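You operate a simulated robot arm through the tools that you are given. There is no shell and no other tool. Be economical: measure what you need, move in short steps, check, and stop when the job is done.

You run a simulated two-armed robot. Do the job below in one go: nothing can be reset, and whatever is moved stays where it is left.

JOB
Put both teal bars from the counter into the dispenser.
Fine: close the yellow flap and push the yellow slide in. Where these are worked on the way, their far stop is far enough and under half their travel is too little: yellow flap.

It is judged by the outcome, as a careful person would: the job done as asked, and still so three seconds after it is handed in. It fails if anything else is knocked over, pushed out of place, dropped, spilled or broken.

ROBOT AND FRAMES
Two 7-joint arms with fingered hands on one trunk, on a base that drives. Base frame: it is fixed to the floor where the robot stands at the start and does not move with it; the origin is under the middle of the robot, x ahead of it, y to its left, z up. Units: m, degrees, N and s.
The left shoulder is at the start at [0.03, 0.119, 1.069], the right one opposite. With the tool pointing down near the work surface each hand reaches from about 0.1 to 0.74 m from the robot's upright axis, wherever it stands, measured 20 degrees to its own side. Places, roughly: black dial [0.4, 2.4, 0.8]; black switch [0.5, 0.7, 1.1]; blue switch [0.4, 2.2, 0.8]; inside of the bar dispenser [0.7, 0, 0.9]; orange clamp [0.5, 1.8, 0.9]; orange switch [0.5, 1.3, 0.9]; yellow flap [0.7, 0, 1]; yellow slide [0.5, 0, 0.9]. Payload 3.8 kg a hand.
The TCP of each hand is the grasp point between the finger pads, 0.025 m short of the fingertips. In the tool frame z runs along the fingers and y along their closing line. The gripper opens to 0.088 m. The gripper's body begins 0.029 m behind the TCP. The gripper is a hand of 4 fingers: y runs from the thumb to the fingers, the wrist lies at [-0.013, -0.106, -0.174] in the tool frame, and closing takes about 1.5 s.
Orientation is told as [roll, pitch, yaw] about the base's x, y, z axes, in that order, counted from this pose: with the fingers straight down and the wrist toward the robot, the tool's x, y and z point along [0, 1, 0], [1, 0, 0] and [0, 0, -1] of the base frame.

CONTROLS
- The arms move only by the tool nudge_tool. It takes "left_commands", "right_commands" or both (then of equal length, played together; a hand with none holds still); each is a list of rows, each a list of 3 entries, a list of its own where there are three numbers: the turn, a rotation vector about the tool's x, y, z in units of 6 degrees (1.0 is 6 degrees), then the shift along the tool's x, y, z in units of 30 mm (1.0 is 30 mm), then the closure, from 0 (fully open) to 1 (shut). In form: [[[ax, ay, az], [x, y, z], claw], ...]. A call has 1 to 12 rows; each row shifts and turns the commanded pose from where the row before left it, along the tool's axes as they then stand. A call with a number of a shift or a turn outside -1 to 1 is refused whole. Each row takes 0.2 s and may step no farther than 0.05 m and 8.6 degrees from the row before; otherwise, or with a gripper value out of range, the whole call is refused. A pose out of reach is approached as far as the arm can. The call stops where the force on the tool passes 40 N (or 10 N more than at its start, if that is more) or the arm is blocked; 0.2 s more then pass. Each finger travels about 0.153 m/s and halts on what it meets, pressing with about 31 N; the grip force reading is that of the motor and also rises with nothing between the fingers. The clock runs only during rows and for 0.2 s after the last one: add rows that do not move to give the fingers time. The reply holds the time, the measured pose of the TCP, the force on the tool along the base axes, the opening and the grip force, in the units named above and with some noise, with the torque about the TCP (base axes, N m) and any sound that the robot's microphone picked up.
- Cameras (640 x 400 px; columns grow to the right, rows downward): "scene" is now at [0.0625, 0.0035, 1.6248]; the picture's right is [0.03, -1.00, 0.00], its down [-0.67, -0.02, -0.74] and it looks along [0.74, 0.02, -0.67] (base axes); focal length 254 px, centre (320, 200). "left" rides on the left gripper at [-0.064, -0.083, -0.098] in its tool frame; the picture's right is [-0.62, -0.37, 0.69], its down [0.71, -0.63, 0.30] and it looks along [0.32, 0.68, 0.65] (tool axes); focal length 265 px, centre (320, 200). "right" rides on the right gripper at [0.064, -0.083, -0.098] in its tool frame; the picture's right is [-0.62, 0.37, -0.69], its down [-0.71, -0.63, 0.30] and it looks along [-0.32, 0.68, 0.65] (tool axes); focal length 265 px, centre (320, 200). There is no depth. A picture from a camera that has moved, and an enlarged one, comes with that camera's place and axes in the base frame and with its lens.
- grab_frame(camera): a new picture of that camera. The clock stands still meanwhile.
- slide_trunk(by): slides the trunk up (or, below 0, down) by that many m; the arms and the scene camera ride with it, the base frame stays. It gives what a move gives, with no picture.
- roll_base(legs): drives the robot by 1 to 6 legs, each [ahead, left, turn to the left] in m, m and degrees, along the robot's own axes; the way and the turn of a leg run together, so that a leg with both is an arc; at most 1.5 m and 180 degrees a leg. The arms and the cameras ride along, it lands a little off, and it stops where it bumps. It gives what a move gives.
- hand_shape(shape, hand): the hand has 4 fingers and takes this shape, open, in about a second: jaw (thumb against the fingers, like two jaws); tri (thumb and two fingers); tip (a fingertip pinch); poke (one finger out to press); point (the index stretched); flat (the hand flat); cup (the hand cupped); fist (a fist). The gripper value then closes the fingers along that shape, each until it touches; the sizes above hold for jaw. It gives what a move gives, with no picture.
- turn_head(pan, tilt): turns the head with the scene camera to pan (to the left, within 120 degrees either way) and tilt (down, from -29 to 69), counted from straight ahead of the robot. It gives what a move gives.
- enlarge(camera, box): a new picture of the part [left, top, right, bottom] of that camera's present view, enlarged. The clock stands still meanwhile.
- job_done(): hands the job in; it is judged then, once.

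Go step by step. Nothing tells you exact positions but the pictures and the camera data: compare them with the known pose of the tool, close in by small moves and look again before you grip or let go. The budget is 120 turns and 108 pictures, counting those below and the enlarged ones. Unless the task says otherwise, let go and move clear before handing in, and close with one line.

The tools are called after ">>>" by a JSON object that holds its "method" and its "body". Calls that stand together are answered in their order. nudge_tool: Moves the arms, as the interface text tells. Its arguments: {"type":"object","properties":{"left_commands":{"type":"array"},"right_commands":{"type":"array"}},"required":[]} The other tools are called the same way: slide_trunk (by) slides the trunk up or down; hand_shape (shape, hand) gives the hand a shape; roll_base (legs) drives the base; turn_head (pan, tilt) turns the head that bears the scene camera; grab_frame (camera) takes a picture; enlarge (camera, box) takes an enlarged picture of a part of a camera's view; job_done () hands the job in.

At the start:

```text
t: 0.0
left_tool_pos: [0.4592, 0.1672, 1.3101]
left_tcp_rot: [-0.1, 0.1, 0.0]
left_ft_force: [0.7, 0.9, -0.1]
left_torque: [0.0, 0.01, -0.01]
left_width: 0.0875
left_grip_force: 0.1
left_shape: jaw
right_tool_pos: [0.4633, -0.1437, 1.3116]
right_tcp_rot: [-0.1, 0.0, 0.0]
right_ft_force: [-0.5, 0.6, -0.4]
right_torque: [0.01, 0.0, 0.02]
right_width: 0.0874
right_grip_force: 0.1
right_shape: jaw
trunk travel left (down, up): [-0.225, 0.365]
robot x, y, heading: [0.0013, 0.0005, -0.0]
head pan, tilt: [1.7, 42.3]
```

scene: 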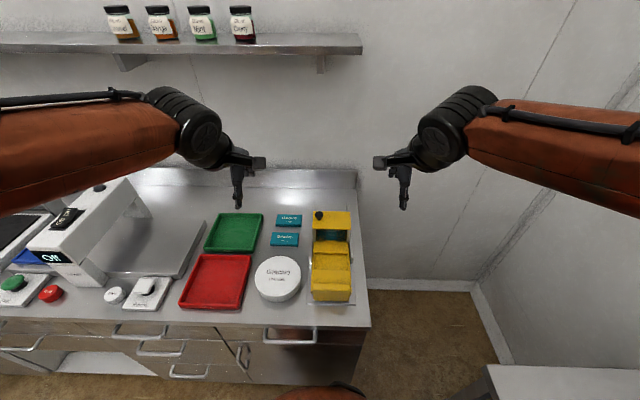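
right: 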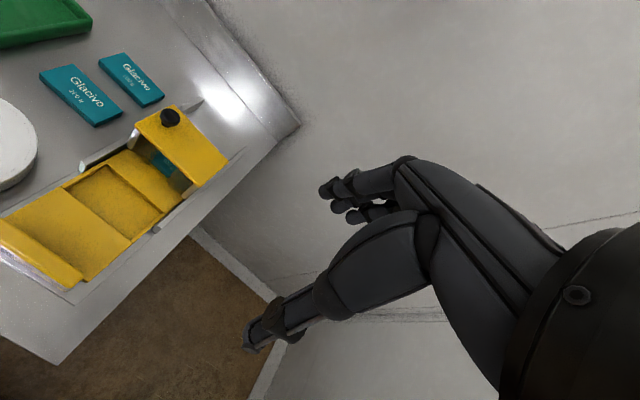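
left: 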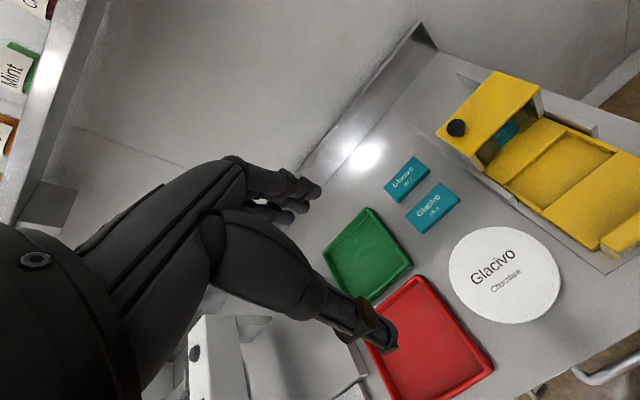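

I see two teal bars on the counter left of the yellow dispenser; I'll look closer at the dispenser and bars first.

>>> {"method": "enlarge", "body": {"camera": "scene", "box": [250, 190, 380, 320]}}

>>> {"method": "enlarge", "body": {"camera": "right", "box": [0, 30, 260, 300]}}

>>> {"method": "enlarge", "body": {"camera": "left", "box": [360, 50, 640, 290]}}

```text
3.08 times, centred on (315, 255) of scene
camera zoom: at [0.0625, 0.0035, 1.6248], right [0.03, -1.0, 0.0], down [-0.67, -0.02, -0.74], along [0.74, 0.02, -0.67], focal length 780 px, centre (335, 31)
```

zoom: 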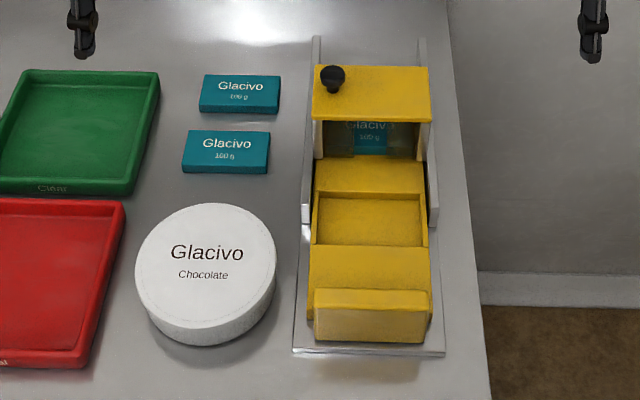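

```text
1.48 times, centred on (130, 165) of right
camera zoom: at [0.3802, -0.0806, 1.411], right [0.37, -0.62, 0.69], down [-0.63, -0.71, -0.3], along [0.68, -0.32, -0.65], focal length 393 px, centre (602, 252)
```

zoom: 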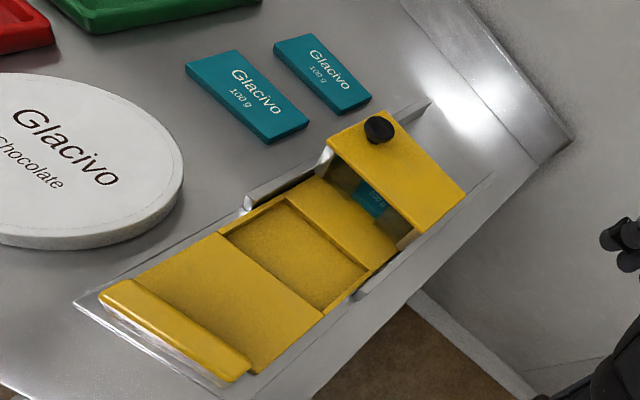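

```text
1.67 times, centred on (500, 170) of left
camera zoom: at [0.3758, 0.1035, 1.4087], right [-0.37, -0.62, -0.69], down [-0.63, 0.71, -0.31], along [0.68, 0.32, -0.65], focal length 442 px, centre (20, 250)
```

zoom: 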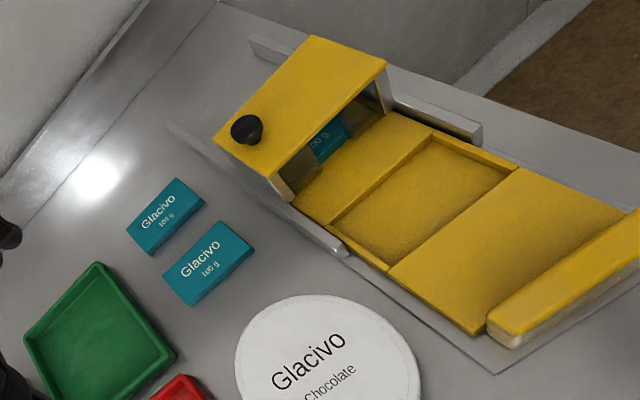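

Bars are at about (0.65, 0.147) and (0.74, 0.141), tops near z 0.908; the flap spans x 0.62–0.70, y −0.085–0.042 at z 0.99 with its knob at (0.667, 0.024), so I take its hinge to be on the right. I'll drive a little closer to get comfortable reach.

>>> {"method": "roll_base", "body": {"legs": [[0.08, 0, 0]]}}

>>> {"method": "turn_head", "body": {"pan": 0, "tilt": 50}}

>>> {"method": "enlarge", "body": {"camera": "scene", "box": [250, 120, 410, 220]}}

>>> {"method": "enlarge", "body": {"camera": "left", "box": [420, 50, 620, 200]}}

```text
t: 1.1
left_tool_pos: [0.5419, 0.1669, 1.3097]
left_tcp_rot: [-0.1, 0.1, -0.2]
left_ft_force: [0.8, -0.5, -0.6]
left_torque: [-0.01, 0.03, -0.03]
left_width: 0.0875
left_grip_force: 0.1
left_shape: jaw
right_tool_pos: [0.5464, -0.1449, 1.3112]
right_tcp_rot: [0.0, 0.2, 0.0]
right_ft_force: [0.1, 0.2, 0.5]
right_torque: [-0.01, 0.02, 0.0]
right_width: 0.0876
right_grip_force: 0.1
right_shape: jaw
trunk travel left (down, up): [-0.225, 0.365]
robot x, y, heading: [0.0799, -0.0002, -0.0]
head pan, tilt: [1.7, 42.3]
```

```text
t: 1.8
left_tool_pos: [0.5403, 0.168, 1.3108]
left_tcp_rot: [-0.1, 0.0, -0.1]
left_ft_force: [0.1, 0.6, 0.0]
left_torque: [-0.01, -0.02, 0.0]
left_width: 0.0878
left_grip_force: 0.1
left_shape: jaw
right_tool_pos: [0.5461, -0.1432, 1.3107]
right_tcp_rot: [0.0, 0.0, 0.0]
right_ft_force: [-0.4, 0.1, 0.4]
right_torque: [0.03, 0.0, 0.02]
right_width: 0.0877
right_grip_force: 0.1
right_shape: jaw
trunk travel left (down, up): [-0.225, 0.365]
robot x, y, heading: [0.0787, 0.0007, -0.1]
head pan, tilt: [0.0, 50.0]
```

```text
4.00 times, centred on (330, 170) of scene
camera zoom: at [0.1372, 0.0009, 1.6141], right [0.0, -1.0, 0.0], down [-0.77, 0.0, -0.64], along [0.64, 0.0, -0.77], focal length 1014 px, centre (280, 320)
```

zoom: 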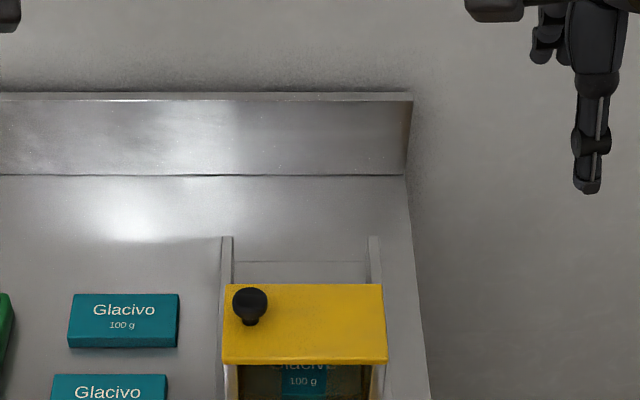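

```text
2.67 times, centred on (520, 125) of left
camera zoom: at [0.4569, 0.1032, 1.4087], right [-0.37, -0.62, -0.69], down [-0.63, 0.72, -0.31], along [0.68, 0.32, -0.65], focal length 708 px, centre (-213, 400)
```

zoom: 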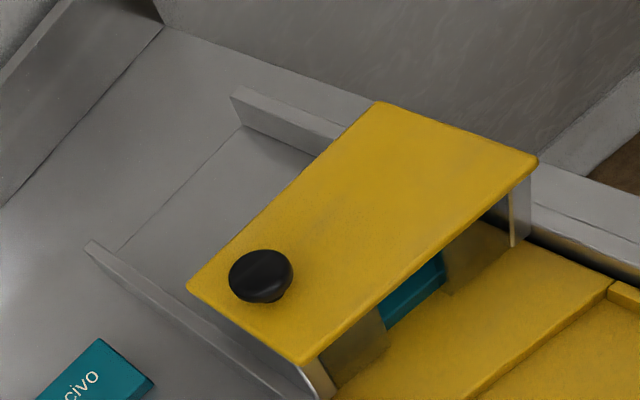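

The knob sits at about (0.654, 0.024, ~1.015). I'll bring the right hand above it with the left hand shifting aside.

>>> {"method": "nudge_tool", "body": {"right_commands": [[[0, 0, 0], [0.928, 0.6, 1], 0], [[0, 0, 0], [0.928, 0.6, 1], 0], [[0, 0, 0], [0.928, 0.6, 1], 0], [[0, 0, 0], [0.928, 0.6, 1], 0], [[0, 0, 0], [0.928, 0.6, 1], 0], [[0, 0, 0], [0.928, 0.6, 1], 0]], "left_commands": [[[0, 0, 0], [0.8, 0, 0], 0], [[0, 0, 0], [0.8, 0, 0], 0], [[0, 0, 0], [0.8, 0, 0], 0], [[0, 0, 0], [0.8, 0, 0], 0], [[0, 0, 0], [0, 0, 0], 0], [[0, 0, 0], [0, 0, 0], 0]]}}

>>> {"method": "grab_frame", "body": {"camera": "right"}}

>>> {"method": "grab_frame", "body": {"camera": "scene"}}

```text
t: 3.1
left_tool_pos: [0.5412, 0.2631, 1.3097]
left_tcp_rot: [-0.2, 0.1, -0.1]
left_ft_force: [0.4, 0.1, 0.2]
left_torque: [-0.03, -0.02, 0.0]
left_width: 0.0874
left_grip_force: 0.0
left_shape: jaw
right_tool_pos: [0.6532, 0.019, 1.129]
right_tcp_rot: [-0.1, 0.0, 0.0]
right_ft_force: [0.2, 0.2, 0.1]
right_torque: [0.02, 0.04, 0.0]
right_width: 0.0876
right_grip_force: 0.0
right_shape: jaw
trunk travel left (down, up): [-0.225, 0.365]
robot x, y, heading: [0.0831, -0.0029, -0.2]
head pan, tilt: [0.0, 50.0]
```

```text
99 pictures are left
camera right: at [0.5697, 0.0839, 1.2291], right [0.37, -0.62, 0.69], down [-0.63, -0.71, -0.3], along [0.68, -0.33, -0.65], focal length 265 px, centre (320, 200)
```

right: 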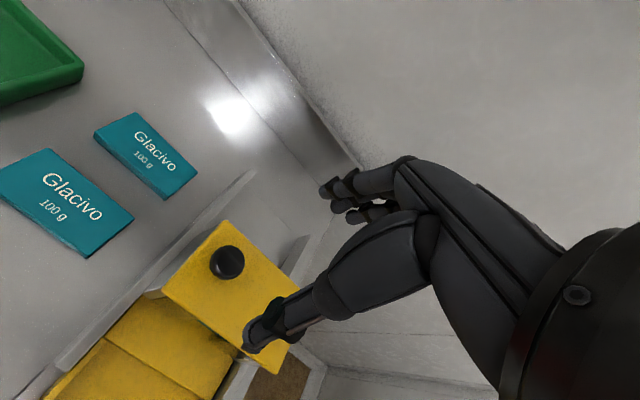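

```text
98 pictures are left
camera scene: at [0.1386, 0.0029, 1.614], right [0.0, -1.0, 0.0], down [-0.77, 0.0, -0.64], along [0.64, 0.0, -0.77], focal length 254 px, centre (320, 200)
```

scene: 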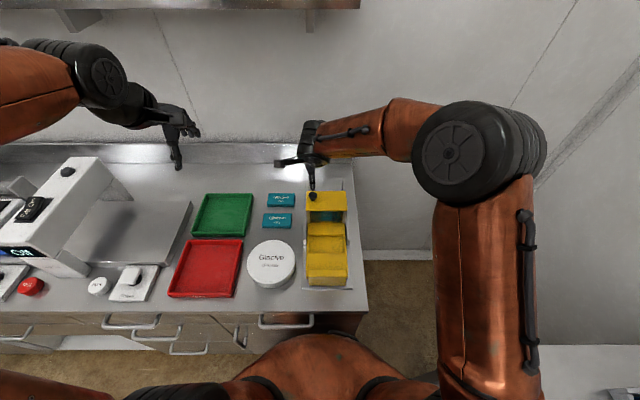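

The knob lies at (0.657, 0.023, 1.018), almost under the right hand. I'll descend around it.

>>> {"method": "nudge_tool", "body": {"right_commands": [[[0, 0, 0], [0.033, 0.033, 0.8], 0], [[0, 0, 0], [0.033, 0.033, 0.8], 0], [[0, 0, 0], [0.033, 0.033, 0.8], 0], [[0, 0, 0], [0.033, 0.033, 0.75], 0], [[0, 0, 0], [0, 0, 0.2], 0]]}}

>>> {"method": "grab_frame", "body": {"camera": "right"}}

>>> {"method": "enlarge", "body": {"camera": "scene", "box": [260, 130, 380, 230]}}

```text
t: 4.3
left_tool_pos: [0.5387, 0.2627, 1.3116]
left_tcp_rot: [-0.1, 0.0, 0.0]
left_ft_force: [-0.2, -0.5, 0.7]
left_torque: [-0.03, -0.02, -0.02]
left_width: 0.0878
left_grip_force: 0.0
left_shape: jaw
right_tool_pos: [0.6574, 0.027, 1.0298]
right_tcp_rot: [0.1, 0.0, 0.0]
right_ft_force: [0.9, 1.7, 0.4]
right_torque: [0.01, 0.0, 0.01]
right_width: 0.0877
right_grip_force: 0.0
right_shape: jaw
trunk travel left (down, up): [-0.225, 0.365]
robot x, y, heading: [0.078, 0.0038, 0.2]
head pan, tilt: [0.0, 50.0]
```

```text
97 pictures are left
camera right: at [0.5728, 0.0898, 1.1289], right [0.37, -0.62, 0.69], down [-0.63, -0.71, -0.3], along [0.68, -0.32, -0.65], focal length 265 px, centre (320, 200)
```

right: 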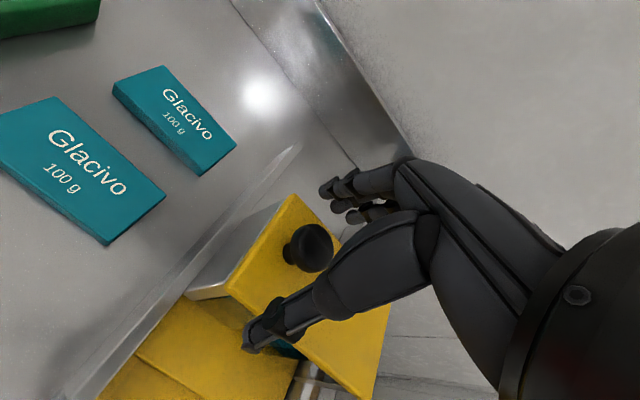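

```text
4.00 times, centred on (320, 180) of scene
camera zoom: at [0.1371, 0.0009, 1.6141], right [0.0, -1.0, 0.0], down [-0.77, 0.0, -0.64], along [0.64, 0.0, -0.77], focal length 1014 px, centre (320, 280)
```

zoom: 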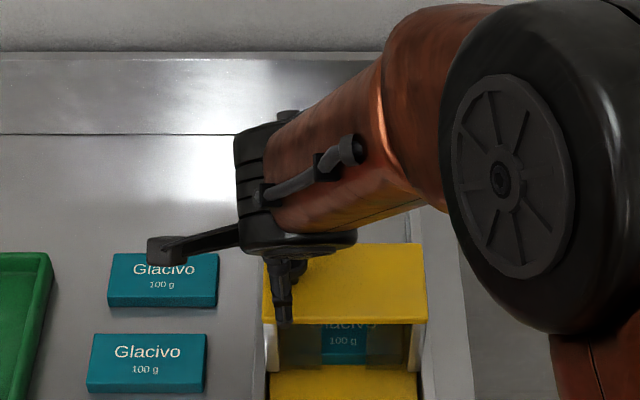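

Hand is centred over the knob; lower slightly and close.

>>> {"method": "nudge_tool", "body": {"right_commands": [[[0, 0, 0], [0, 0, 0.15], 0], [[0, 0, 0], [0, 0, 0], 0.5], [[0, 0, 0], [0, 0, 0], 1], [[0, 0, 0], [0, 0, 0], 1], [[0, 0, 0], [0, 0, 0], 1], [[0, 0, 0], [0, 0, 0], 1], [[0, 0, 0], [0, 0, 0], 1]]}}

>>> {"method": "grab_frame", "body": {"camera": "right"}}

```text
t: 6.0
left_tool_pos: [0.5374, 0.2631, 1.3116]
left_tcp_rot: [-0.1, -0.1, -0.1]
left_ft_force: [0.2, -0.1, 0.2]
left_torque: [0.02, -0.01, -0.01]
left_width: 0.0876
left_grip_force: 0.0
left_shape: jaw
right_tool_pos: [0.6542, 0.0262, 1.0271]
right_tcp_rot: [-0.1, 0.0, 0.0]
right_ft_force: [-6.5, 0.5, 0.1]
right_torque: [-0.04, -0.15, 0.01]
right_width: 0.0181
right_grip_force: 31.0
right_shape: jaw
trunk travel left (down, up): [-0.225, 0.365]
robot x, y, heading: [0.0827, -0.0012, 0.0]
head pan, tilt: [0.0, 50.0]
```

```text
95 pictures are left
camera right: at [0.5711, 0.0901, 1.126], right [0.37, -0.62, 0.69], down [-0.63, -0.71, -0.3], along [0.68, -0.32, -0.65], focal length 265 px, centre (320, 200)
```

right: 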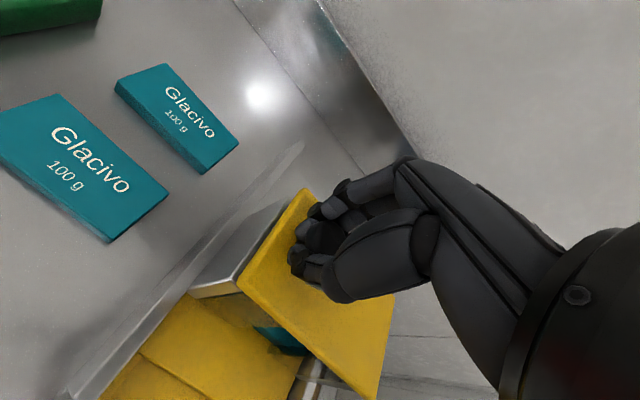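

The knob is gripped. I'll lift along the hinge arc, turning the hand with it, 24° first.

>>> {"method": "nudge_tool", "body": {"right_commands": [[[0, 1, 0], [-0.14, 0, -0.38], 1], [[0, 1, 0], [-0.14, 0, -0.38], 1], [[0, 1, 0], [-0.14, 0, -0.38], 1], [[0, 1, 0], [-0.14, 0, -0.38], 1]]}}

>>> {"method": "grab_frame", "body": {"camera": "right"}}

>>> {"method": "enlarge", "body": {"camera": "scene", "box": [260, 130, 380, 230]}}

```text
t: 7.0
left_tool_pos: [0.5377, 0.2618, 1.3121]
left_tcp_rot: [-0.1, 0.0, -0.1]
left_ft_force: [-0.5, -0.1, 0.3]
left_torque: [-0.01, 0.02, 0.0]
left_width: 0.0879
left_grip_force: 0.0
left_shape: jaw
right_tool_pos: [0.6545, -0.0003, 1.0684]
right_tcp_rot: [24.1, -0.1, 0.1]
right_ft_force: [-7.1, 0.0, 1.1]
right_torque: [-0.02, -0.18, -0.04]
right_width: 0.0182
right_grip_force: 30.6
right_shape: jaw
trunk travel left (down, up): [-0.225, 0.365]
robot x, y, heading: [0.0826, 0.0005, -0.0]
head pan, tilt: [0.0, 50.0]
```

```text
94 pictures are left
camera right: at [0.5714, 0.0186, 1.1864], right [0.37, -0.85, 0.38], down [-0.63, -0.53, -0.57], along [0.69, -0.03, -0.73], focal length 265 px, centre (320, 200)
```

right: 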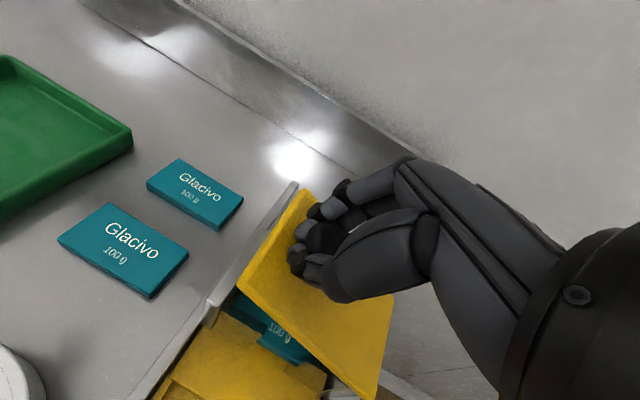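

```text
4.00 times, centred on (320, 180) of scene
camera zoom: at [0.1355, 0.0003, 1.6142], right [0.0, -1.0, 0.0], down [-0.77, 0.0, -0.64], along [0.64, 0.0, -0.77], focal length 1014 px, centre (320, 280)
```

zoom: 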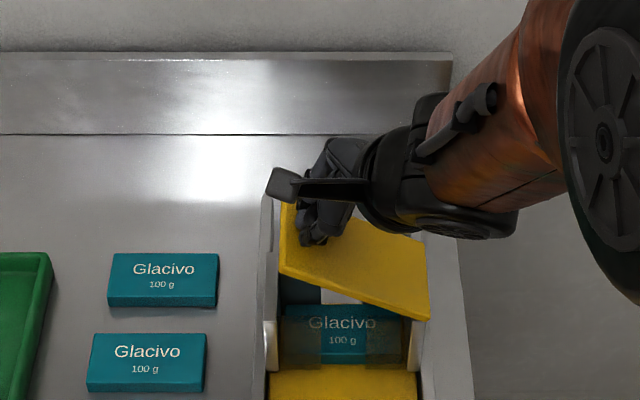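

The flap swings up cleanly with its hinge on the right. I'll continue the arc.

>>> {"method": "nudge_tool", "body": {"right_commands": [[[0, 1, 0], [-0.14, 0, -0.38], 1], [[0, 1, 0], [-0.14, 0, -0.38], 1], [[0, 1, 0], [-0.14, 0, -0.38], 1], [[0, 1, 0], [-0.14, 0, -0.38], 1], [[0, 1, 0], [-0.14, 0, -0.38], 1], [[0, 1, 0], [-0.14, 0, -0.38], 1], [[0, 1, 0], [-0.14, 0, -0.38], 1], [[0, 1, 0], [-0.14, 0, -0.38], 1]]}}

>>> {"method": "grab_frame", "body": {"camera": "scene"}}

```text
t: 8.8
left_tool_pos: [0.5393, 0.2615, 1.3115]
left_tcp_rot: [-0.2, 0.0, -0.1]
left_ft_force: [0.0, 0.4, 0.3]
left_torque: [0.02, 0.03, 0.02]
left_width: 0.0875
left_grip_force: 0.0
left_shape: jaw
right_tool_pos: [0.6562, -0.0851, 1.1077]
right_tcp_rot: [72.1, 0.0, -0.1]
right_ft_force: [-12.7, -2.2, -6.0]
right_torque: [-0.18, 0.02, -0.04]
right_width: 0.0183
right_grip_force: 30.9
right_shape: jaw
trunk travel left (down, up): [-0.225, 0.365]
robot x, y, heading: [0.0803, -0.0004, -0.1]
head pan, tilt: [0.0, 50.0]
```

```text
92 pictures are left
camera scene: at [0.1357, 0.0, 1.6141], right [0.0, -1.0, 0.0], down [-0.77, 0.0, -0.64], along [0.64, 0.0, -0.77], focal length 254 px, centre (320, 200)
```

scene: 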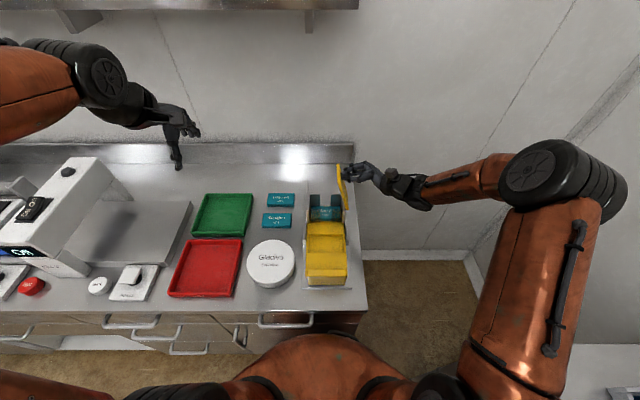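

The flap is at about 72°; continue toward the far stop.

>>> {"method": "nudge_tool", "body": {"right_commands": [[[0, 1, 0], [-0.14, 0, -0.38], 1], [[0, 1, 0], [-0.14, 0, -0.38], 1], [[0, 1, 0], [-0.14, 0, -0.38], 1], [[0, 1, 0], [-0.14, 0, -0.38], 1], [[0, 1, 0], [-0.14, 0, -0.38], 1]]}}

>>> {"method": "enlarge", "body": {"camera": "scene", "box": [260, 130, 400, 230]}}

```text
t: 9.9
left_tool_pos: [0.5371, 0.2622, 1.3112]
left_tcp_rot: [-0.1, 0.0, -0.1]
left_ft_force: [-0.3, 0.2, -0.1]
left_torque: [-0.04, 0.02, -0.01]
left_width: 0.0878
left_grip_force: 0.0
left_shape: jaw
right_tool_pos: [0.6555, -0.141, 1.0934]
right_tcp_rot: [102.1, -0.2, -0.1]
right_ft_force: [-15.3, 1.8, -5.5]
right_torque: [-0.17, 0.02, -0.03]
right_width: 0.0179
right_grip_force: 31.4
right_shape: jaw
trunk travel left (down, up): [-0.225, 0.365]
robot x, y, heading: [0.0824, 0.0033, -0.0]
head pan, tilt: [0.0, 50.0]
```

```text
4.00 times, centred on (330, 180) of scene
camera zoom: at [0.1348, 0.0006, 1.6142], right [0.0, -1.0, 0.0], down [-0.77, 0.0, -0.64], along [0.64, 0.0, -0.77], focal length 1014 px, centre (280, 280)
```

zoom: 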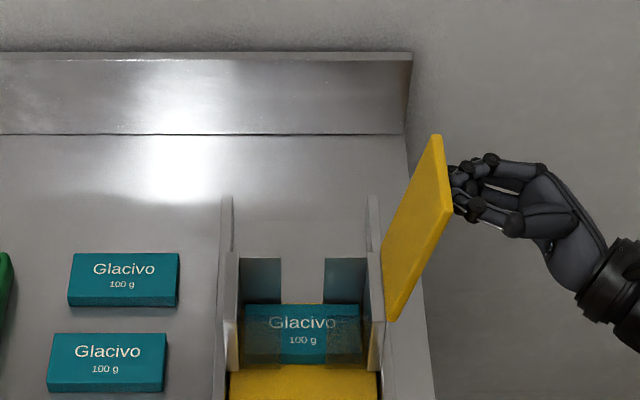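

The hopper is open, one bar already inside. I'll move a bit more to find the stop.

>>> {"method": "nudge_tool", "body": {"right_commands": [[[0, 1, 0], [-0.14, 0, -0.38], 1], [[0, 1, 0], [-0.14, 0, -0.38], 1], [[0, 1, 0], [-0.14, 0, -0.38], 1]]}}

>>> {"method": "enlarge", "body": {"camera": "scene", "box": [260, 130, 400, 230]}}

```text
t: 10.6
left_tool_pos: [0.5363, 0.266, 1.3116]
left_tcp_rot: [-0.2, -0.1, 0.1]
left_ft_force: [0.8, -0.4, -0.9]
left_torque: [0.04, 0.03, 0.02]
left_width: 0.0877
left_grip_force: 0.1
left_shape: jaw
right_tool_pos: [0.6557, -0.146, 1.0881]
right_tcp_rot: [115.8, -1.2, 1.6]
right_ft_force: [-9.1, 22.1, 12.8]
right_torque: [-0.32, -0.06, -0.1]
right_width: 0.0173
right_grip_force: 30.9
right_shape: jaw
trunk travel left (down, up): [-0.225, 0.365]
robot x, y, heading: [0.0819, -0.0025, 0.2]
head pan, tilt: [0.0, 50.0]
stopped in row 3 (right hand): the force on the tool passed its limit at 45 N (the readings are from after the stop); the commanded pose is now the measured one
```

```text
4.00 times, centred on (330, 180) of scene
camera zoom: at [0.135, 0.0034, 1.6143], right [0.0, -1.0, 0.0], down [-0.77, 0.0, -0.64], along [0.64, 0.0, -0.77], focal length 1014 px, centre (280, 280)
```

zoom: 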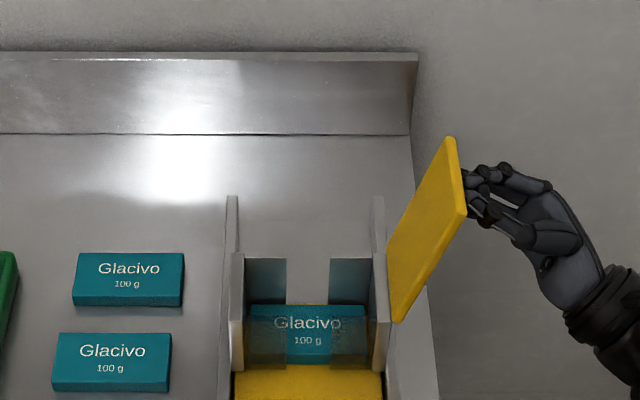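

The flap is at its far stop past vertical. I'll relieve the load a little and look straight into the hopper.

>>> {"method": "nudge_tool", "body": {"right_commands": [[[0, -0.8, 0], [0.1, 0, 0.25], 1], [[0, 0, 0], [0, 0, 0], 1]]}}

>>> {"method": "enlarge", "body": {"camera": "scene", "box": [290, 155, 370, 230]}}

>>> {"method": "enlarge", "body": {"camera": "scene", "box": [260, 180, 350, 236]}}

```text
t: 11.2
left_tool_pos: [0.5364, 0.2667, 1.3099]
left_tcp_rot: [-0.2, 0.0, 0.0]
left_ft_force: [0.1, -0.4, 0.0]
left_torque: [0.0, 0.02, 0.03]
left_width: 0.0876
left_grip_force: 0.1
left_shape: jaw
right_tool_pos: [0.6563, -0.145, 1.0883]
right_tcp_rot: [110.6, -0.7, 0.8]
right_ft_force: [-10.0, 9.8, 4.3]
right_torque: [-0.13, -0.05, -0.1]
right_width: 0.0175
right_grip_force: 30.7
right_shape: jaw
trunk travel left (down, up): [-0.225, 0.365]
robot x, y, heading: [0.0827, 0.0026, -0.1]
head pan, tilt: [0.0, 50.0]
```

```text
5.33 times, centred on (330, 192) of scene
camera zoom: at [0.1351, 0.0042, 1.6141], right [0.0, -1.0, 0.0], down [-0.77, 0.0, -0.64], along [0.64, 0.0, -0.77], focal length 1352 px, centre (267, 240)
```

zoom: 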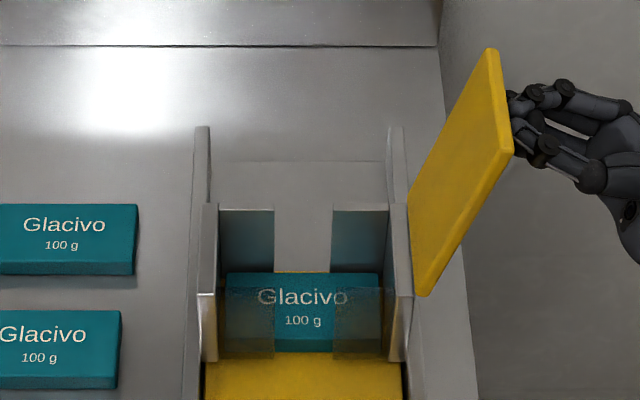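

```text
7.11 times, centred on (305, 208) of scene
camera zoom: at [0.1351, 0.0042, 1.6141], right [0.0, -1.0, 0.0], down [-0.77, 0.0, -0.64], along [0.64, 0.0, -0.77], focal length 1802 px, centre (427, 143)
```

zoom: 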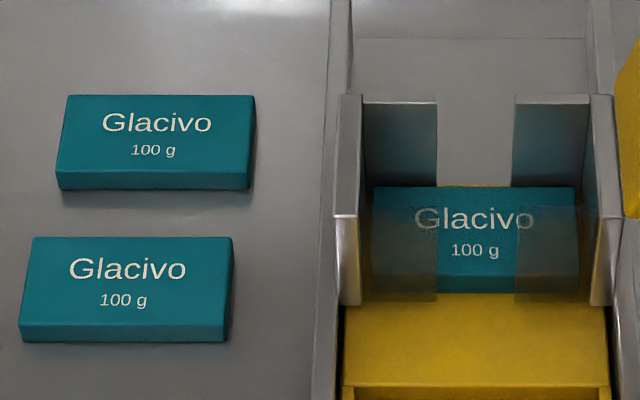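

The hopper has slots front and back about 35 mm wide, centred at y≈−0.022. I'll check how broad the left hand's fingers are.

>>> {"method": "enlarge", "body": {"camera": "left", "box": [180, 120, 420, 370]}}

>>> {"method": "enlarge", "body": {"camera": "scene", "box": [120, 70, 230, 180]}}

```text
1.60 times, centred on (300, 245) of left
camera zoom: at [0.4535, 0.2019, 1.4096], right [-0.37, -0.62, -0.69], down [-0.63, 0.71, -0.31], along [0.68, 0.32, -0.65], focal length 425 px, centre (352, 128)
```

zoom: 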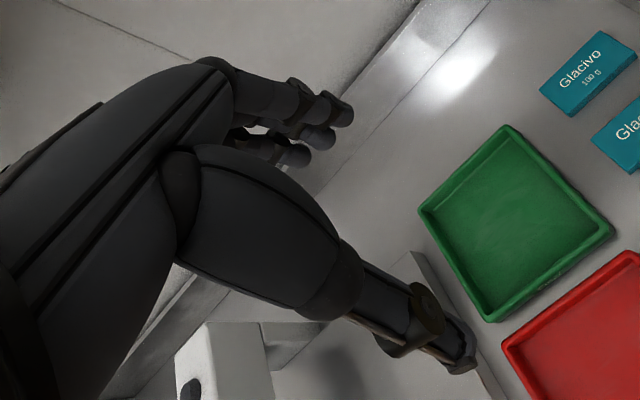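

```text
3.64 times, centred on (175, 125) of scene
camera zoom: at [0.1351, 0.0042, 1.6141], right [0.0, -1.0, 0.0], down [-0.77, 0.0, -0.64], along [0.64, 0.0, -0.77], focal length 922 px, centre (847, 473)
```

zoom: 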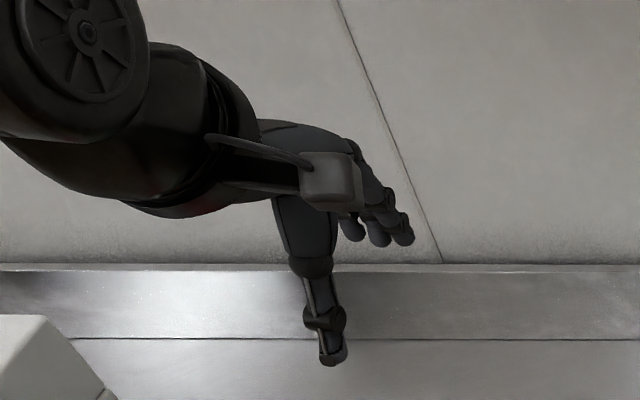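

The jaw shape has three fingers abreast, wider than the slot; I'll try the tip pinch on the left hand and look.

>>> {"method": "hand_shape", "body": {"hand": "left", "shape": "tip"}}

>>> {"method": "enlarge", "body": {"camera": "left", "box": [180, 120, 420, 370]}}

>>> {"method": "enlarge", "body": {"camera": "scene", "box": [120, 70, 230, 180]}}

```text
t: 12.1
left_tool_pos: [0.5362, 0.2653, 1.3111]
left_tcp_rot: [-0.1, -0.1, 0.1]
left_ft_force: [-0.5, 1.0, 0.1]
left_torque: [0.0, 0.03, 0.01]
left_width: 0.0879
left_grip_force: 0.0
left_shape: tip
right_tool_pos: [0.6555, -0.1453, 1.0903]
right_tcp_rot: [110.7, -0.8, 0.9]
right_ft_force: [-10.5, 10.3, 0.8]
right_torque: [-0.23, 0.0, -0.09]
right_width: 0.0173
right_grip_force: 30.8
right_shape: jaw
trunk travel left (down, up): [-0.225, 0.365]
robot x, y, heading: [0.0829, -0.0001, -0.5]
head pan, tilt: [0.0, 50.0]
```

```text
1.60 times, centred on (300, 245) of left
camera zoom: at [0.4536, 0.2015, 1.4096], right [-0.37, -0.62, -0.69], down [-0.63, 0.71, -0.31], along [0.68, 0.32, -0.65], focal length 425 px, centre (352, 128)
```

zoom: 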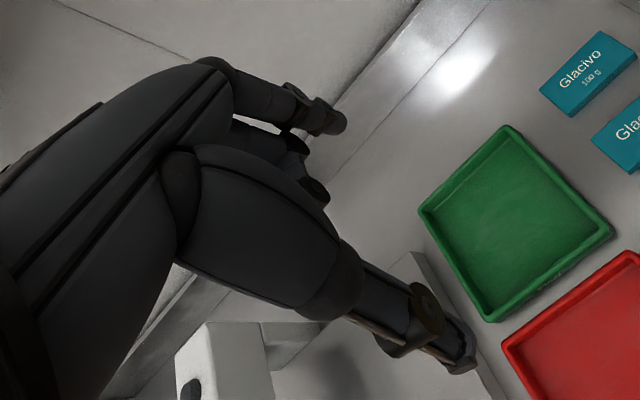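

```text
3.64 times, centred on (175, 125) of scene
camera zoom: at [0.1353, 0.0037, 1.6141], right [0.0, -1.0, 0.0], down [-0.77, 0.0, -0.64], along [0.64, 0.0, -0.77], focal length 922 px, centre (847, 473)
```

zoom: 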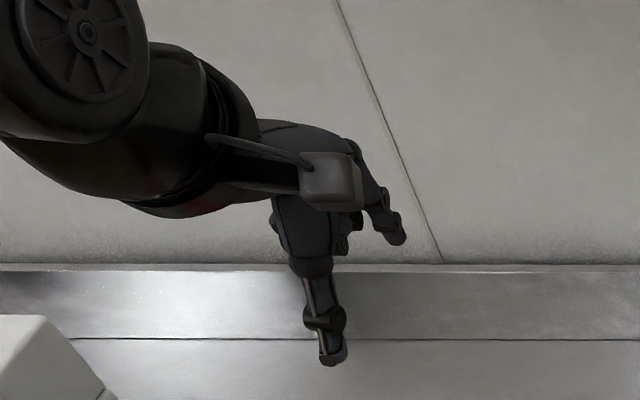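

The tip pinch leaves one finger facing the thumb, which fits the slots. Next I move the left hand above the near bar (~(0.645, 0.147)).

>>> {"method": "nudge_tool", "body": {"left_commands": [[[0, 0, 0], [-0.492, 0.454, 1], 0], [[0, 0, 0], [-0.492, 0.454, 1], 0], [[0, 0, 0], [-0.492, 0.454, 1], 0], [[0, 0, 0], [-0.492, 0.454, 1], 0], [[0, 0, 0], [-0.492, 0.454, 1], 0], [[0, 0, 0], [-0.492, 0.454, 1], 0], [[0, 0, 0], [-0.492, 0.454, 1], 0], [[0, 0, 0], [-0.492, 0.454, 1], 0]], "right_commands": [[[0, 0, 0], [0, 0, 0], 1], [[0, 0, 0], [0, 0, 0], 1], [[0, 0, 0], [0, 0, 0], 1], [[0, 0, 0], [0, 0, 0], 1], [[0, 0, 0], [0, 0, 0], 1], [[0, 0, 0], [0, 0, 0], 1], [[0, 0, 0], [0, 0, 0], 1], [[0, 0, 0], [0, 0, 0], 1]]}}

>>> {"method": "grab_frame", "body": {"camera": "left"}}

>>> {"method": "grab_frame", "body": {"camera": "scene"}}

```text
t: 13.9
left_tool_pos: [0.6479, 0.1501, 1.0734]
left_tcp_rot: [-0.2, -0.2, 0.1]
left_ft_force: [0.0, 1.0, 0.1]
left_torque: [0.0, 0.02, -0.03]
left_width: 0.088
left_grip_force: 0.1
left_shape: tip
right_tool_pos: [0.6572, -0.1447, 1.0896]
right_tcp_rot: [110.8, -0.7, 0.9]
right_ft_force: [-10.4, 10.2, 0.7]
right_torque: [-0.22, -0.01, -0.12]
right_width: 0.0173
right_grip_force: 31.2
right_shape: jaw
trunk travel left (down, up): [-0.225, 0.365]
robot x, y, heading: [0.0836, 0.002, 0.2]
head pan, tilt: [0.0, 50.0]
```

```text
83 pictures are left
camera left: at [0.5652, 0.0846, 1.1713], right [-0.37, -0.62, -0.69], down [-0.63, 0.71, -0.31], along [0.69, 0.32, -0.65], focal length 265 px, centre (320, 200)
```

left: 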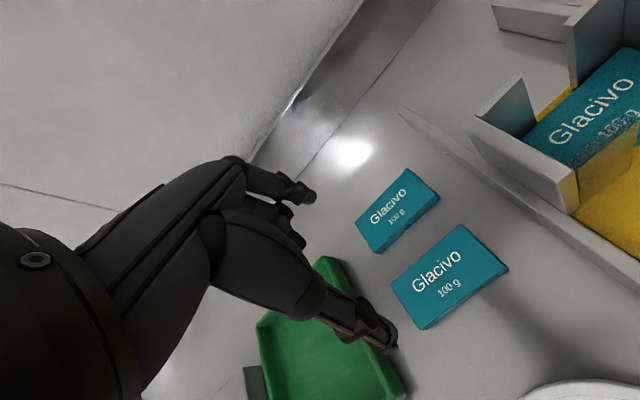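

```text
82 pictures are left
camera scene: at [0.1355, 0.0031, 1.6142], right [0.0, -1.0, 0.0], down [-0.77, 0.0, -0.64], along [0.64, 0.0, -0.77], focal length 254 px, centre (320, 200)
```

scene: 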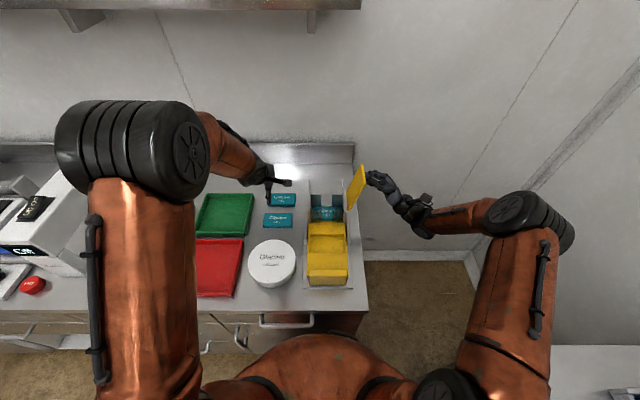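

Left camera puts the near bar at (0.650, 0.139). I'll descend to just above it and look again.

>>> {"method": "nudge_tool", "body": {"left_commands": [[[0, 0, 0], [-0.12, 0.03, 0.9], 0], [[0, 0, 0], [-0.12, 0.02, 0.9], 0], [[0, 0, 0], [-0.13, 0.02, 0.9], 0], [[0, 0, 0], [0, 0, 0.9], 0], [[0, 0, 0], [0, 0, 0], 0]]}}

>>> {"method": "grab_frame", "body": {"camera": "left"}}

>>> {"method": "enlarge", "body": {"camera": "scene", "box": [240, 160, 340, 240]}}

```text
t: 15.1
left_tool_pos: [0.6469, 0.136, 0.9646]
left_tcp_rot: [-0.2, -0.1, 0.0]
left_ft_force: [0.3, 0.8, -0.1]
left_torque: [-0.01, 0.0, -0.01]
left_width: 0.0875
left_grip_force: 0.1
left_shape: tip
right_tool_pos: [0.6559, -0.1455, 1.09]
right_tcp_rot: [110.8, -0.8, 1.0]
right_ft_force: [-9.6, 9.5, 2.5]
right_torque: [-0.22, 0.03, -0.12]
right_width: 0.0173
right_grip_force: 31.4
right_shape: jaw
trunk travel left (down, up): [-0.225, 0.365]
robot x, y, heading: [0.0821, -0.0008, 0.2]
head pan, tilt: [0.0, 50.0]
```

```text
81 pictures are left
camera left: at [0.5647, 0.0716, 1.0635], right [-0.37, -0.62, -0.69], down [-0.63, 0.71, -0.31], along [0.69, 0.32, -0.65], focal length 265 px, centre (320, 200)
```

left: 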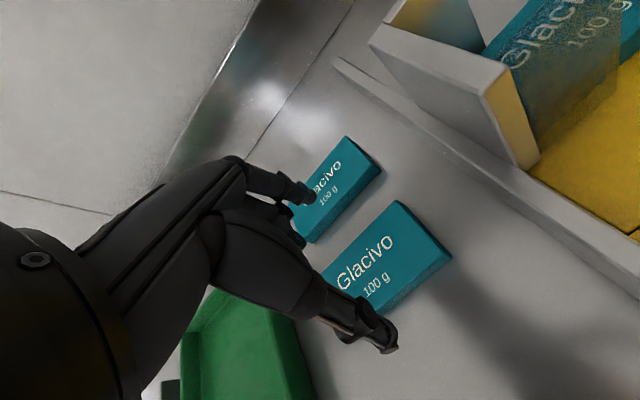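

```text
5.00 times, centred on (290, 200) of scene
camera zoom: at [0.1355, 0.0037, 1.6142], right [0.0, -1.0, 0.0], down [-0.77, 0.0, -0.64], along [0.64, 0.0, -0.77], focal length 1267 px, centre (470, 200)
```

zoom: 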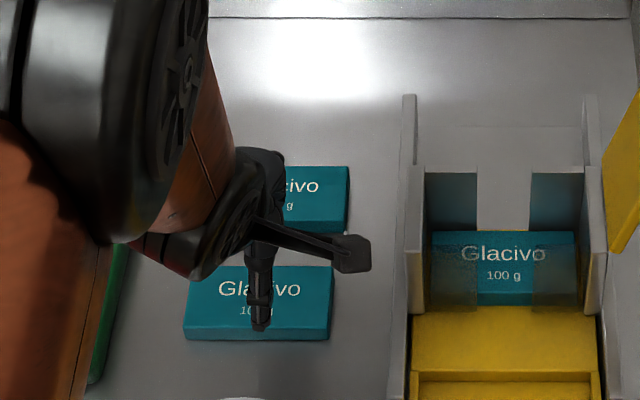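

By both cameras the bar centre is nearer y 0.145; shift +8 mm and descend around it.

>>> {"method": "nudge_tool", "body": {"left_commands": [[[0, 0, 0], [0.28, 0.06, 0.2], 0], [[0, 0, 0], [0, 0, 0.5], 0], [[0, 0, 0], [0, 0, 0.5], 0], [[0, 0, 0], [0, 0, 0.1], 0]]}}

>>> {"method": "grab_frame", "body": {"camera": "left"}}

>>> {"method": "enlarge", "body": {"camera": "scene", "box": [250, 180, 330, 240]}}

```text
t: 16.1
left_tool_pos: [0.6508, 0.143, 0.9233]
left_tcp_rot: [-0.2, 0.0, 0.1]
left_ft_force: [0.3, 0.2, -0.5]
left_torque: [0.0, 0.02, -0.04]
left_width: 0.0877
left_grip_force: 0.0
left_shape: tip
right_tool_pos: [0.6559, -0.1462, 1.09]
right_tcp_rot: [110.8, -0.8, 0.9]
right_ft_force: [-8.9, 9.5, 2.6]
right_torque: [-0.2, -0.02, -0.13]
right_width: 0.0175
right_grip_force: 30.8
right_shape: jaw
trunk travel left (down, up): [-0.225, 0.365]
robot x, y, heading: [0.0808, 0.0025, 0.2]
head pan, tilt: [0.0, 50.0]
```

```text
79 pictures are left
camera left: at [0.5669, 0.0789, 1.0225], right [-0.37, -0.62, -0.69], down [-0.63, 0.71, -0.31], along [0.68, 0.32, -0.65], focal length 265 px, centre (320, 200)
```

left: 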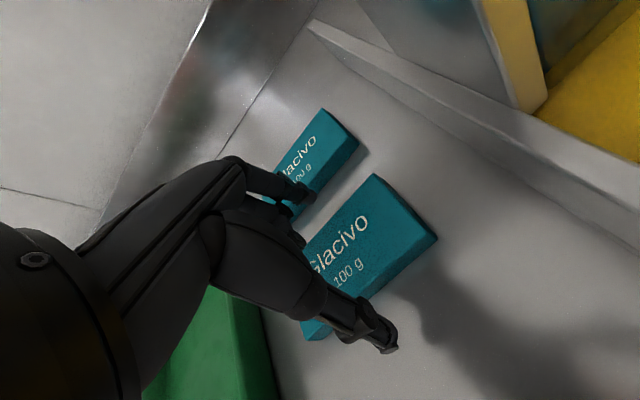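

```text
6.67 times, centred on (290, 210) of scene
camera zoom: at [0.1354, 0.0036, 1.6142], right [0.0, -1.0, 0.0], down [-0.77, 0.0, -0.64], along [0.64, 0.0, -0.77], focal length 1690 px, centre (520, 133)
```

zoom: 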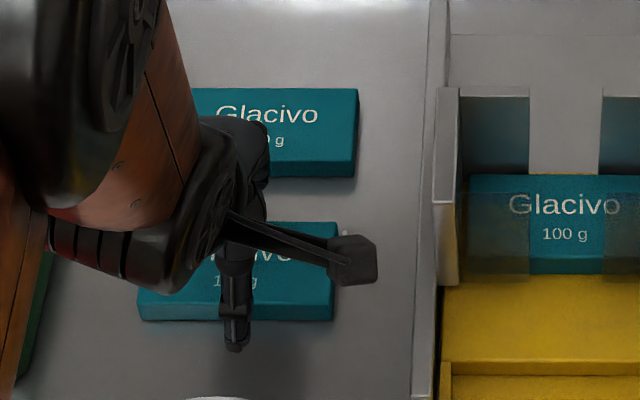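

The fingers straddle the bar, centred on it. Closing.

>>> {"method": "nudge_tool", "body": {"left_commands": [[[0, 0, 0], [0, 0, 0.05], 0.2], [[0, 0, 0], [0, 0, 0], 0.4], [[0, 0, 0], [0, 0, 0], 0.6], [[0, 0, 0], [0, 0, 0], 0.8], [[0, 0, 0], [0, 0, 0], 1], [[0, 0, 0], [0, 0, 0], 1], [[0, 0, 0], [0, 0, 0], 1]]}}

>>> {"method": "grab_frame", "body": {"camera": "left"}}

>>> {"method": "enlarge", "body": {"camera": "scene", "box": [250, 180, 330, 240]}}

```text
t: 17.7
left_tool_pos: [0.6495, 0.1446, 0.9218]
left_tcp_rot: [-0.2, 0.0, 0.2]
left_ft_force: [-0.2, 0.6, -0.4]
left_torque: [-0.01, -0.01, -0.01]
left_width: 0.0
left_grip_force: 30.8
left_shape: tip
right_tool_pos: [0.6565, -0.146, 1.0896]
right_tcp_rot: [110.7, -0.8, 1.0]
right_ft_force: [-8.6, 9.8, 3.9]
right_torque: [-0.2, -0.03, -0.13]
right_width: 0.0173
right_grip_force: 30.9
right_shape: jaw
trunk travel left (down, up): [-0.225, 0.365]
robot x, y, heading: [0.0803, -0.0031, -0.0]
head pan, tilt: [0.0, 50.0]
```

```text
77 pictures are left
camera left: at [0.567, 0.0788, 1.021], right [-0.37, -0.62, -0.69], down [-0.63, 0.71, -0.31], along [0.68, 0.32, -0.65], focal length 265 px, centre (320, 200)
```

left: 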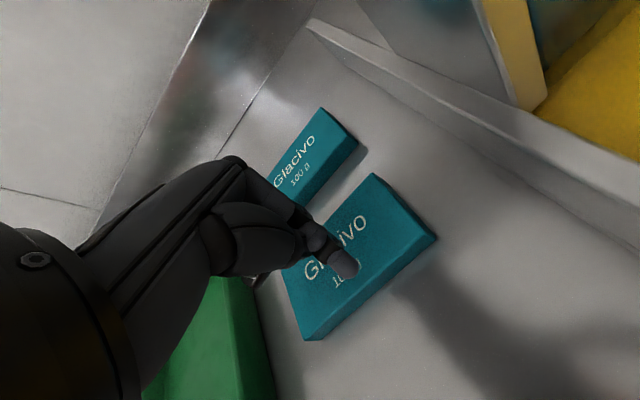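

```text
6.67 times, centred on (290, 210) of scene
camera zoom: at [0.1354, 0.0036, 1.6142], right [0.0, -1.0, 0.0], down [-0.77, 0.0, -0.64], along [0.64, 0.0, -0.77], focal length 1690 px, centre (520, 133)
```

zoom: 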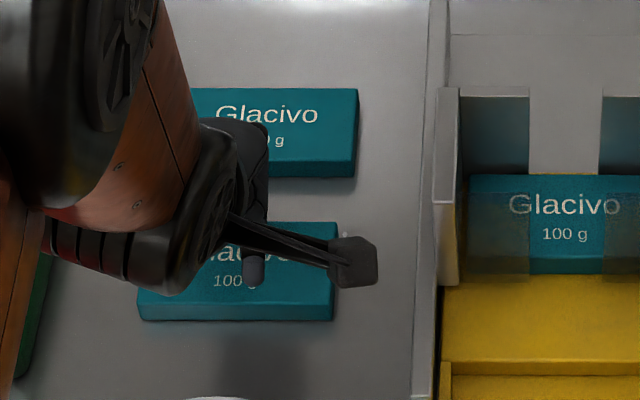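

The fingertips closed above the bar without touching it, so they sit too high. I'll reopen and lower 8 mm while watching the force.

>>> {"method": "nudge_tool", "body": {"left_commands": [[[0, 0, 0], [0, 0, 0], 0], [[0, 0, 0], [0, 0, 0], 0], [[0, 0, 0], [0, 0, 0], 0], [[0, 0, 0], [0, 0, 0], 0], [[0, 0, 0], [0, 0, 0.13], 0], [[0, 0, 0], [0, 0, 0.13], 0], [[0, 0, 0], [0, 0, 0], 0]]}}

>>> {"method": "enlarge", "body": {"camera": "left", "box": [230, 150, 450, 370]}}

```text
t: 19.3
left_tool_pos: [0.6503, 0.1426, 0.9144]
left_tcp_rot: [-0.2, -0.2, 0.0]
left_ft_force: [0.7, 0.3, 0.1]
left_torque: [-0.01, 0.0, -0.01]
left_width: 0.0877
left_grip_force: 0.0
left_shape: tip
right_tool_pos: [0.6559, -0.1455, 1.0894]
right_tcp_rot: [110.8, -0.8, 0.9]
right_ft_force: [-8.4, 9.4, 3.8]
right_torque: [-0.19, -0.05, -0.16]
right_width: 0.0177
right_grip_force: 30.9
right_shape: jaw
trunk travel left (down, up): [-0.225, 0.365]
robot x, y, heading: [0.0791, -0.0002, -0.1]
head pan, tilt: [0.0, 50.0]
```

```text
1.82 times, centred on (340, 260) of left
camera zoom: at [0.5672, 0.0788, 1.0142], right [-0.37, -0.62, -0.69], down [-0.63, 0.71, -0.31], along [0.68, 0.32, -0.65], focal length 483 px, centre (284, 91)
```

zoom: 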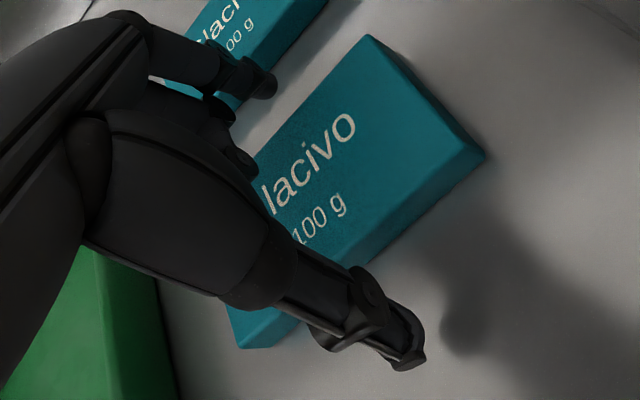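

Recomputed by parallax, the bar top is at z≈0.896 (counter ≈0.885). I'll lower another 3 mm and close.

>>> {"method": "nudge_tool", "body": {"left_commands": [[[0, 0, 0], [0.05, 0, 0.1], 0], [[0, 0, 0], [0, 0, 0], 0.2], [[0, 0, 0], [0, 0, 0], 0.4], [[0, 0, 0], [0, 0, 0], 0.5], [[0, 0, 0], [0, 0, 0], 0.7], [[0, 0, 0], [0, 0, 0], 1], [[0, 0, 0], [0, 0, 0], 1], [[0, 0, 0], [0, 0, 0], 1]]}}

>>> {"method": "enlarge", "body": {"camera": "left", "box": [230, 150, 450, 370]}}

```text
t: 21.1
left_tool_pos: [0.6516, 0.1451, 0.9121]
left_tcp_rot: [-0.3, -0.1, 0.1]
left_ft_force: [0.1, -1.0, -0.1]
left_torque: [-0.03, 0.02, 0.02]
left_width: 0.0473
left_grip_force: 31.0
left_shape: tip
right_tool_pos: [0.6563, -0.1447, 1.0894]
right_tcp_rot: [110.9, -0.8, 0.9]
right_ft_force: [-9.1, 9.3, 3.4]
right_torque: [-0.2, -0.04, -0.13]
right_width: 0.0173
right_grip_force: 31.3
right_shape: jaw
trunk travel left (down, up): [-0.225, 0.365]
robot x, y, heading: [0.0832, 0.0028, -0.4]
head pan, tilt: [0.0, 50.0]
```

```text
1.82 times, centred on (340, 260) of left
camera zoom: at [0.5675, 0.0804, 1.0107], right [-0.37, -0.62, -0.69], down [-0.63, 0.71, -0.31], along [0.68, 0.32, -0.65], focal length 483 px, centre (284, 91)
```

zoom: 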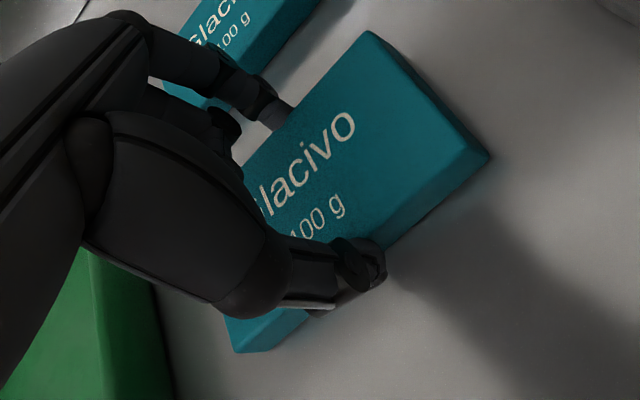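

Gripped at 47 mm. I'll lift it straight up 6 cm and check.

>>> {"method": "nudge_tool", "body": {"left_commands": [[[0, 0, 0], [0, 0, -0.3], 1], [[0, 0, 0], [0, 0, -0.7], 1], [[0, 0, 0], [0, 0, -1], 1], [[0, 0, 0], [0, 0, -1], 1], [[0, 0, 0], [0, 0, -1], 1], [[0, 0, 0], [0, 0, -1], 1], [[0, 0, 0], [0, 0, -1], 1], [[0, 0, 0], [0, 0, 0], 1]]}}

>>> {"method": "grab_frame", "body": {"camera": "left"}}

>>> {"method": "enlarge", "body": {"camera": "scene", "box": [250, 150, 370, 230]}}

```text
t: 22.9
left_tool_pos: [0.6508, 0.1479, 1.0924]
left_tcp_rot: [0.0, 0.0, 0.0]
left_ft_force: [0.2, 0.1, -1.1]
left_torque: [0.04, -0.01, -0.01]
left_width: 0.047
left_grip_force: 31.0
left_shape: tip
right_tool_pos: [0.6564, -0.1452, 1.0893]
right_tcp_rot: [110.8, -0.8, 1.0]
right_ft_force: [-8.5, 9.9, 3.8]
right_torque: [-0.18, -0.03, -0.14]
right_width: 0.0174
right_grip_force: 31.0
right_shape: jaw
trunk travel left (down, up): [-0.225, 0.365]
robot x, y, heading: [0.0827, 0.0021, 0.2]
head pan, tilt: [0.0, 50.0]
```

```text
73 pictures are left
camera left: at [0.5671, 0.0831, 1.1908], right [-0.37, -0.62, -0.69], down [-0.63, 0.71, -0.31], along [0.68, 0.32, -0.65], focal length 265 px, centre (320, 200)
```

left: 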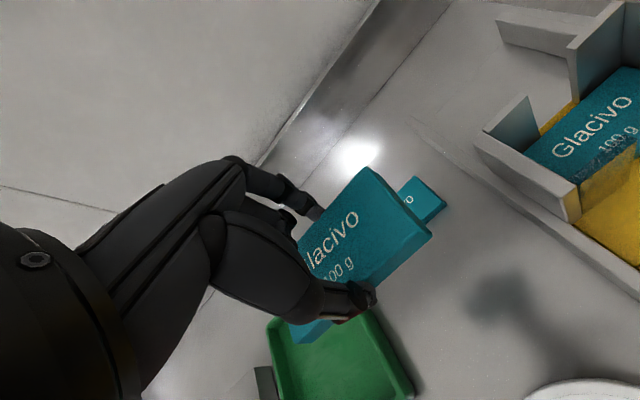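

```text
5.00 times, centred on (310, 190) of scene
camera zoom: at [0.1354, 0.0036, 1.6141], right [0.0, -1.0, 0.0], down [-0.77, 0.0, -0.64], along [0.64, 0.0, -0.77], focal length 1267 px, centre (370, 250)
```

zoom: 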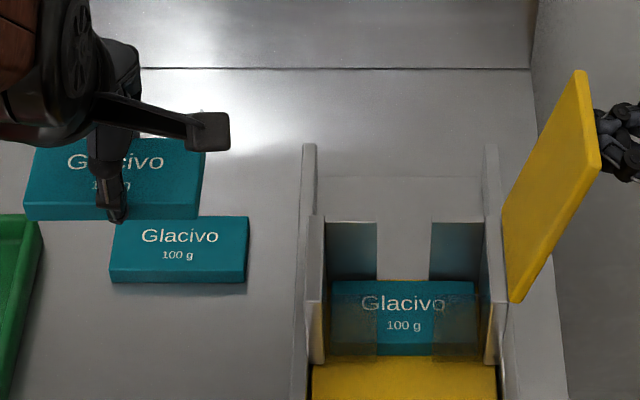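

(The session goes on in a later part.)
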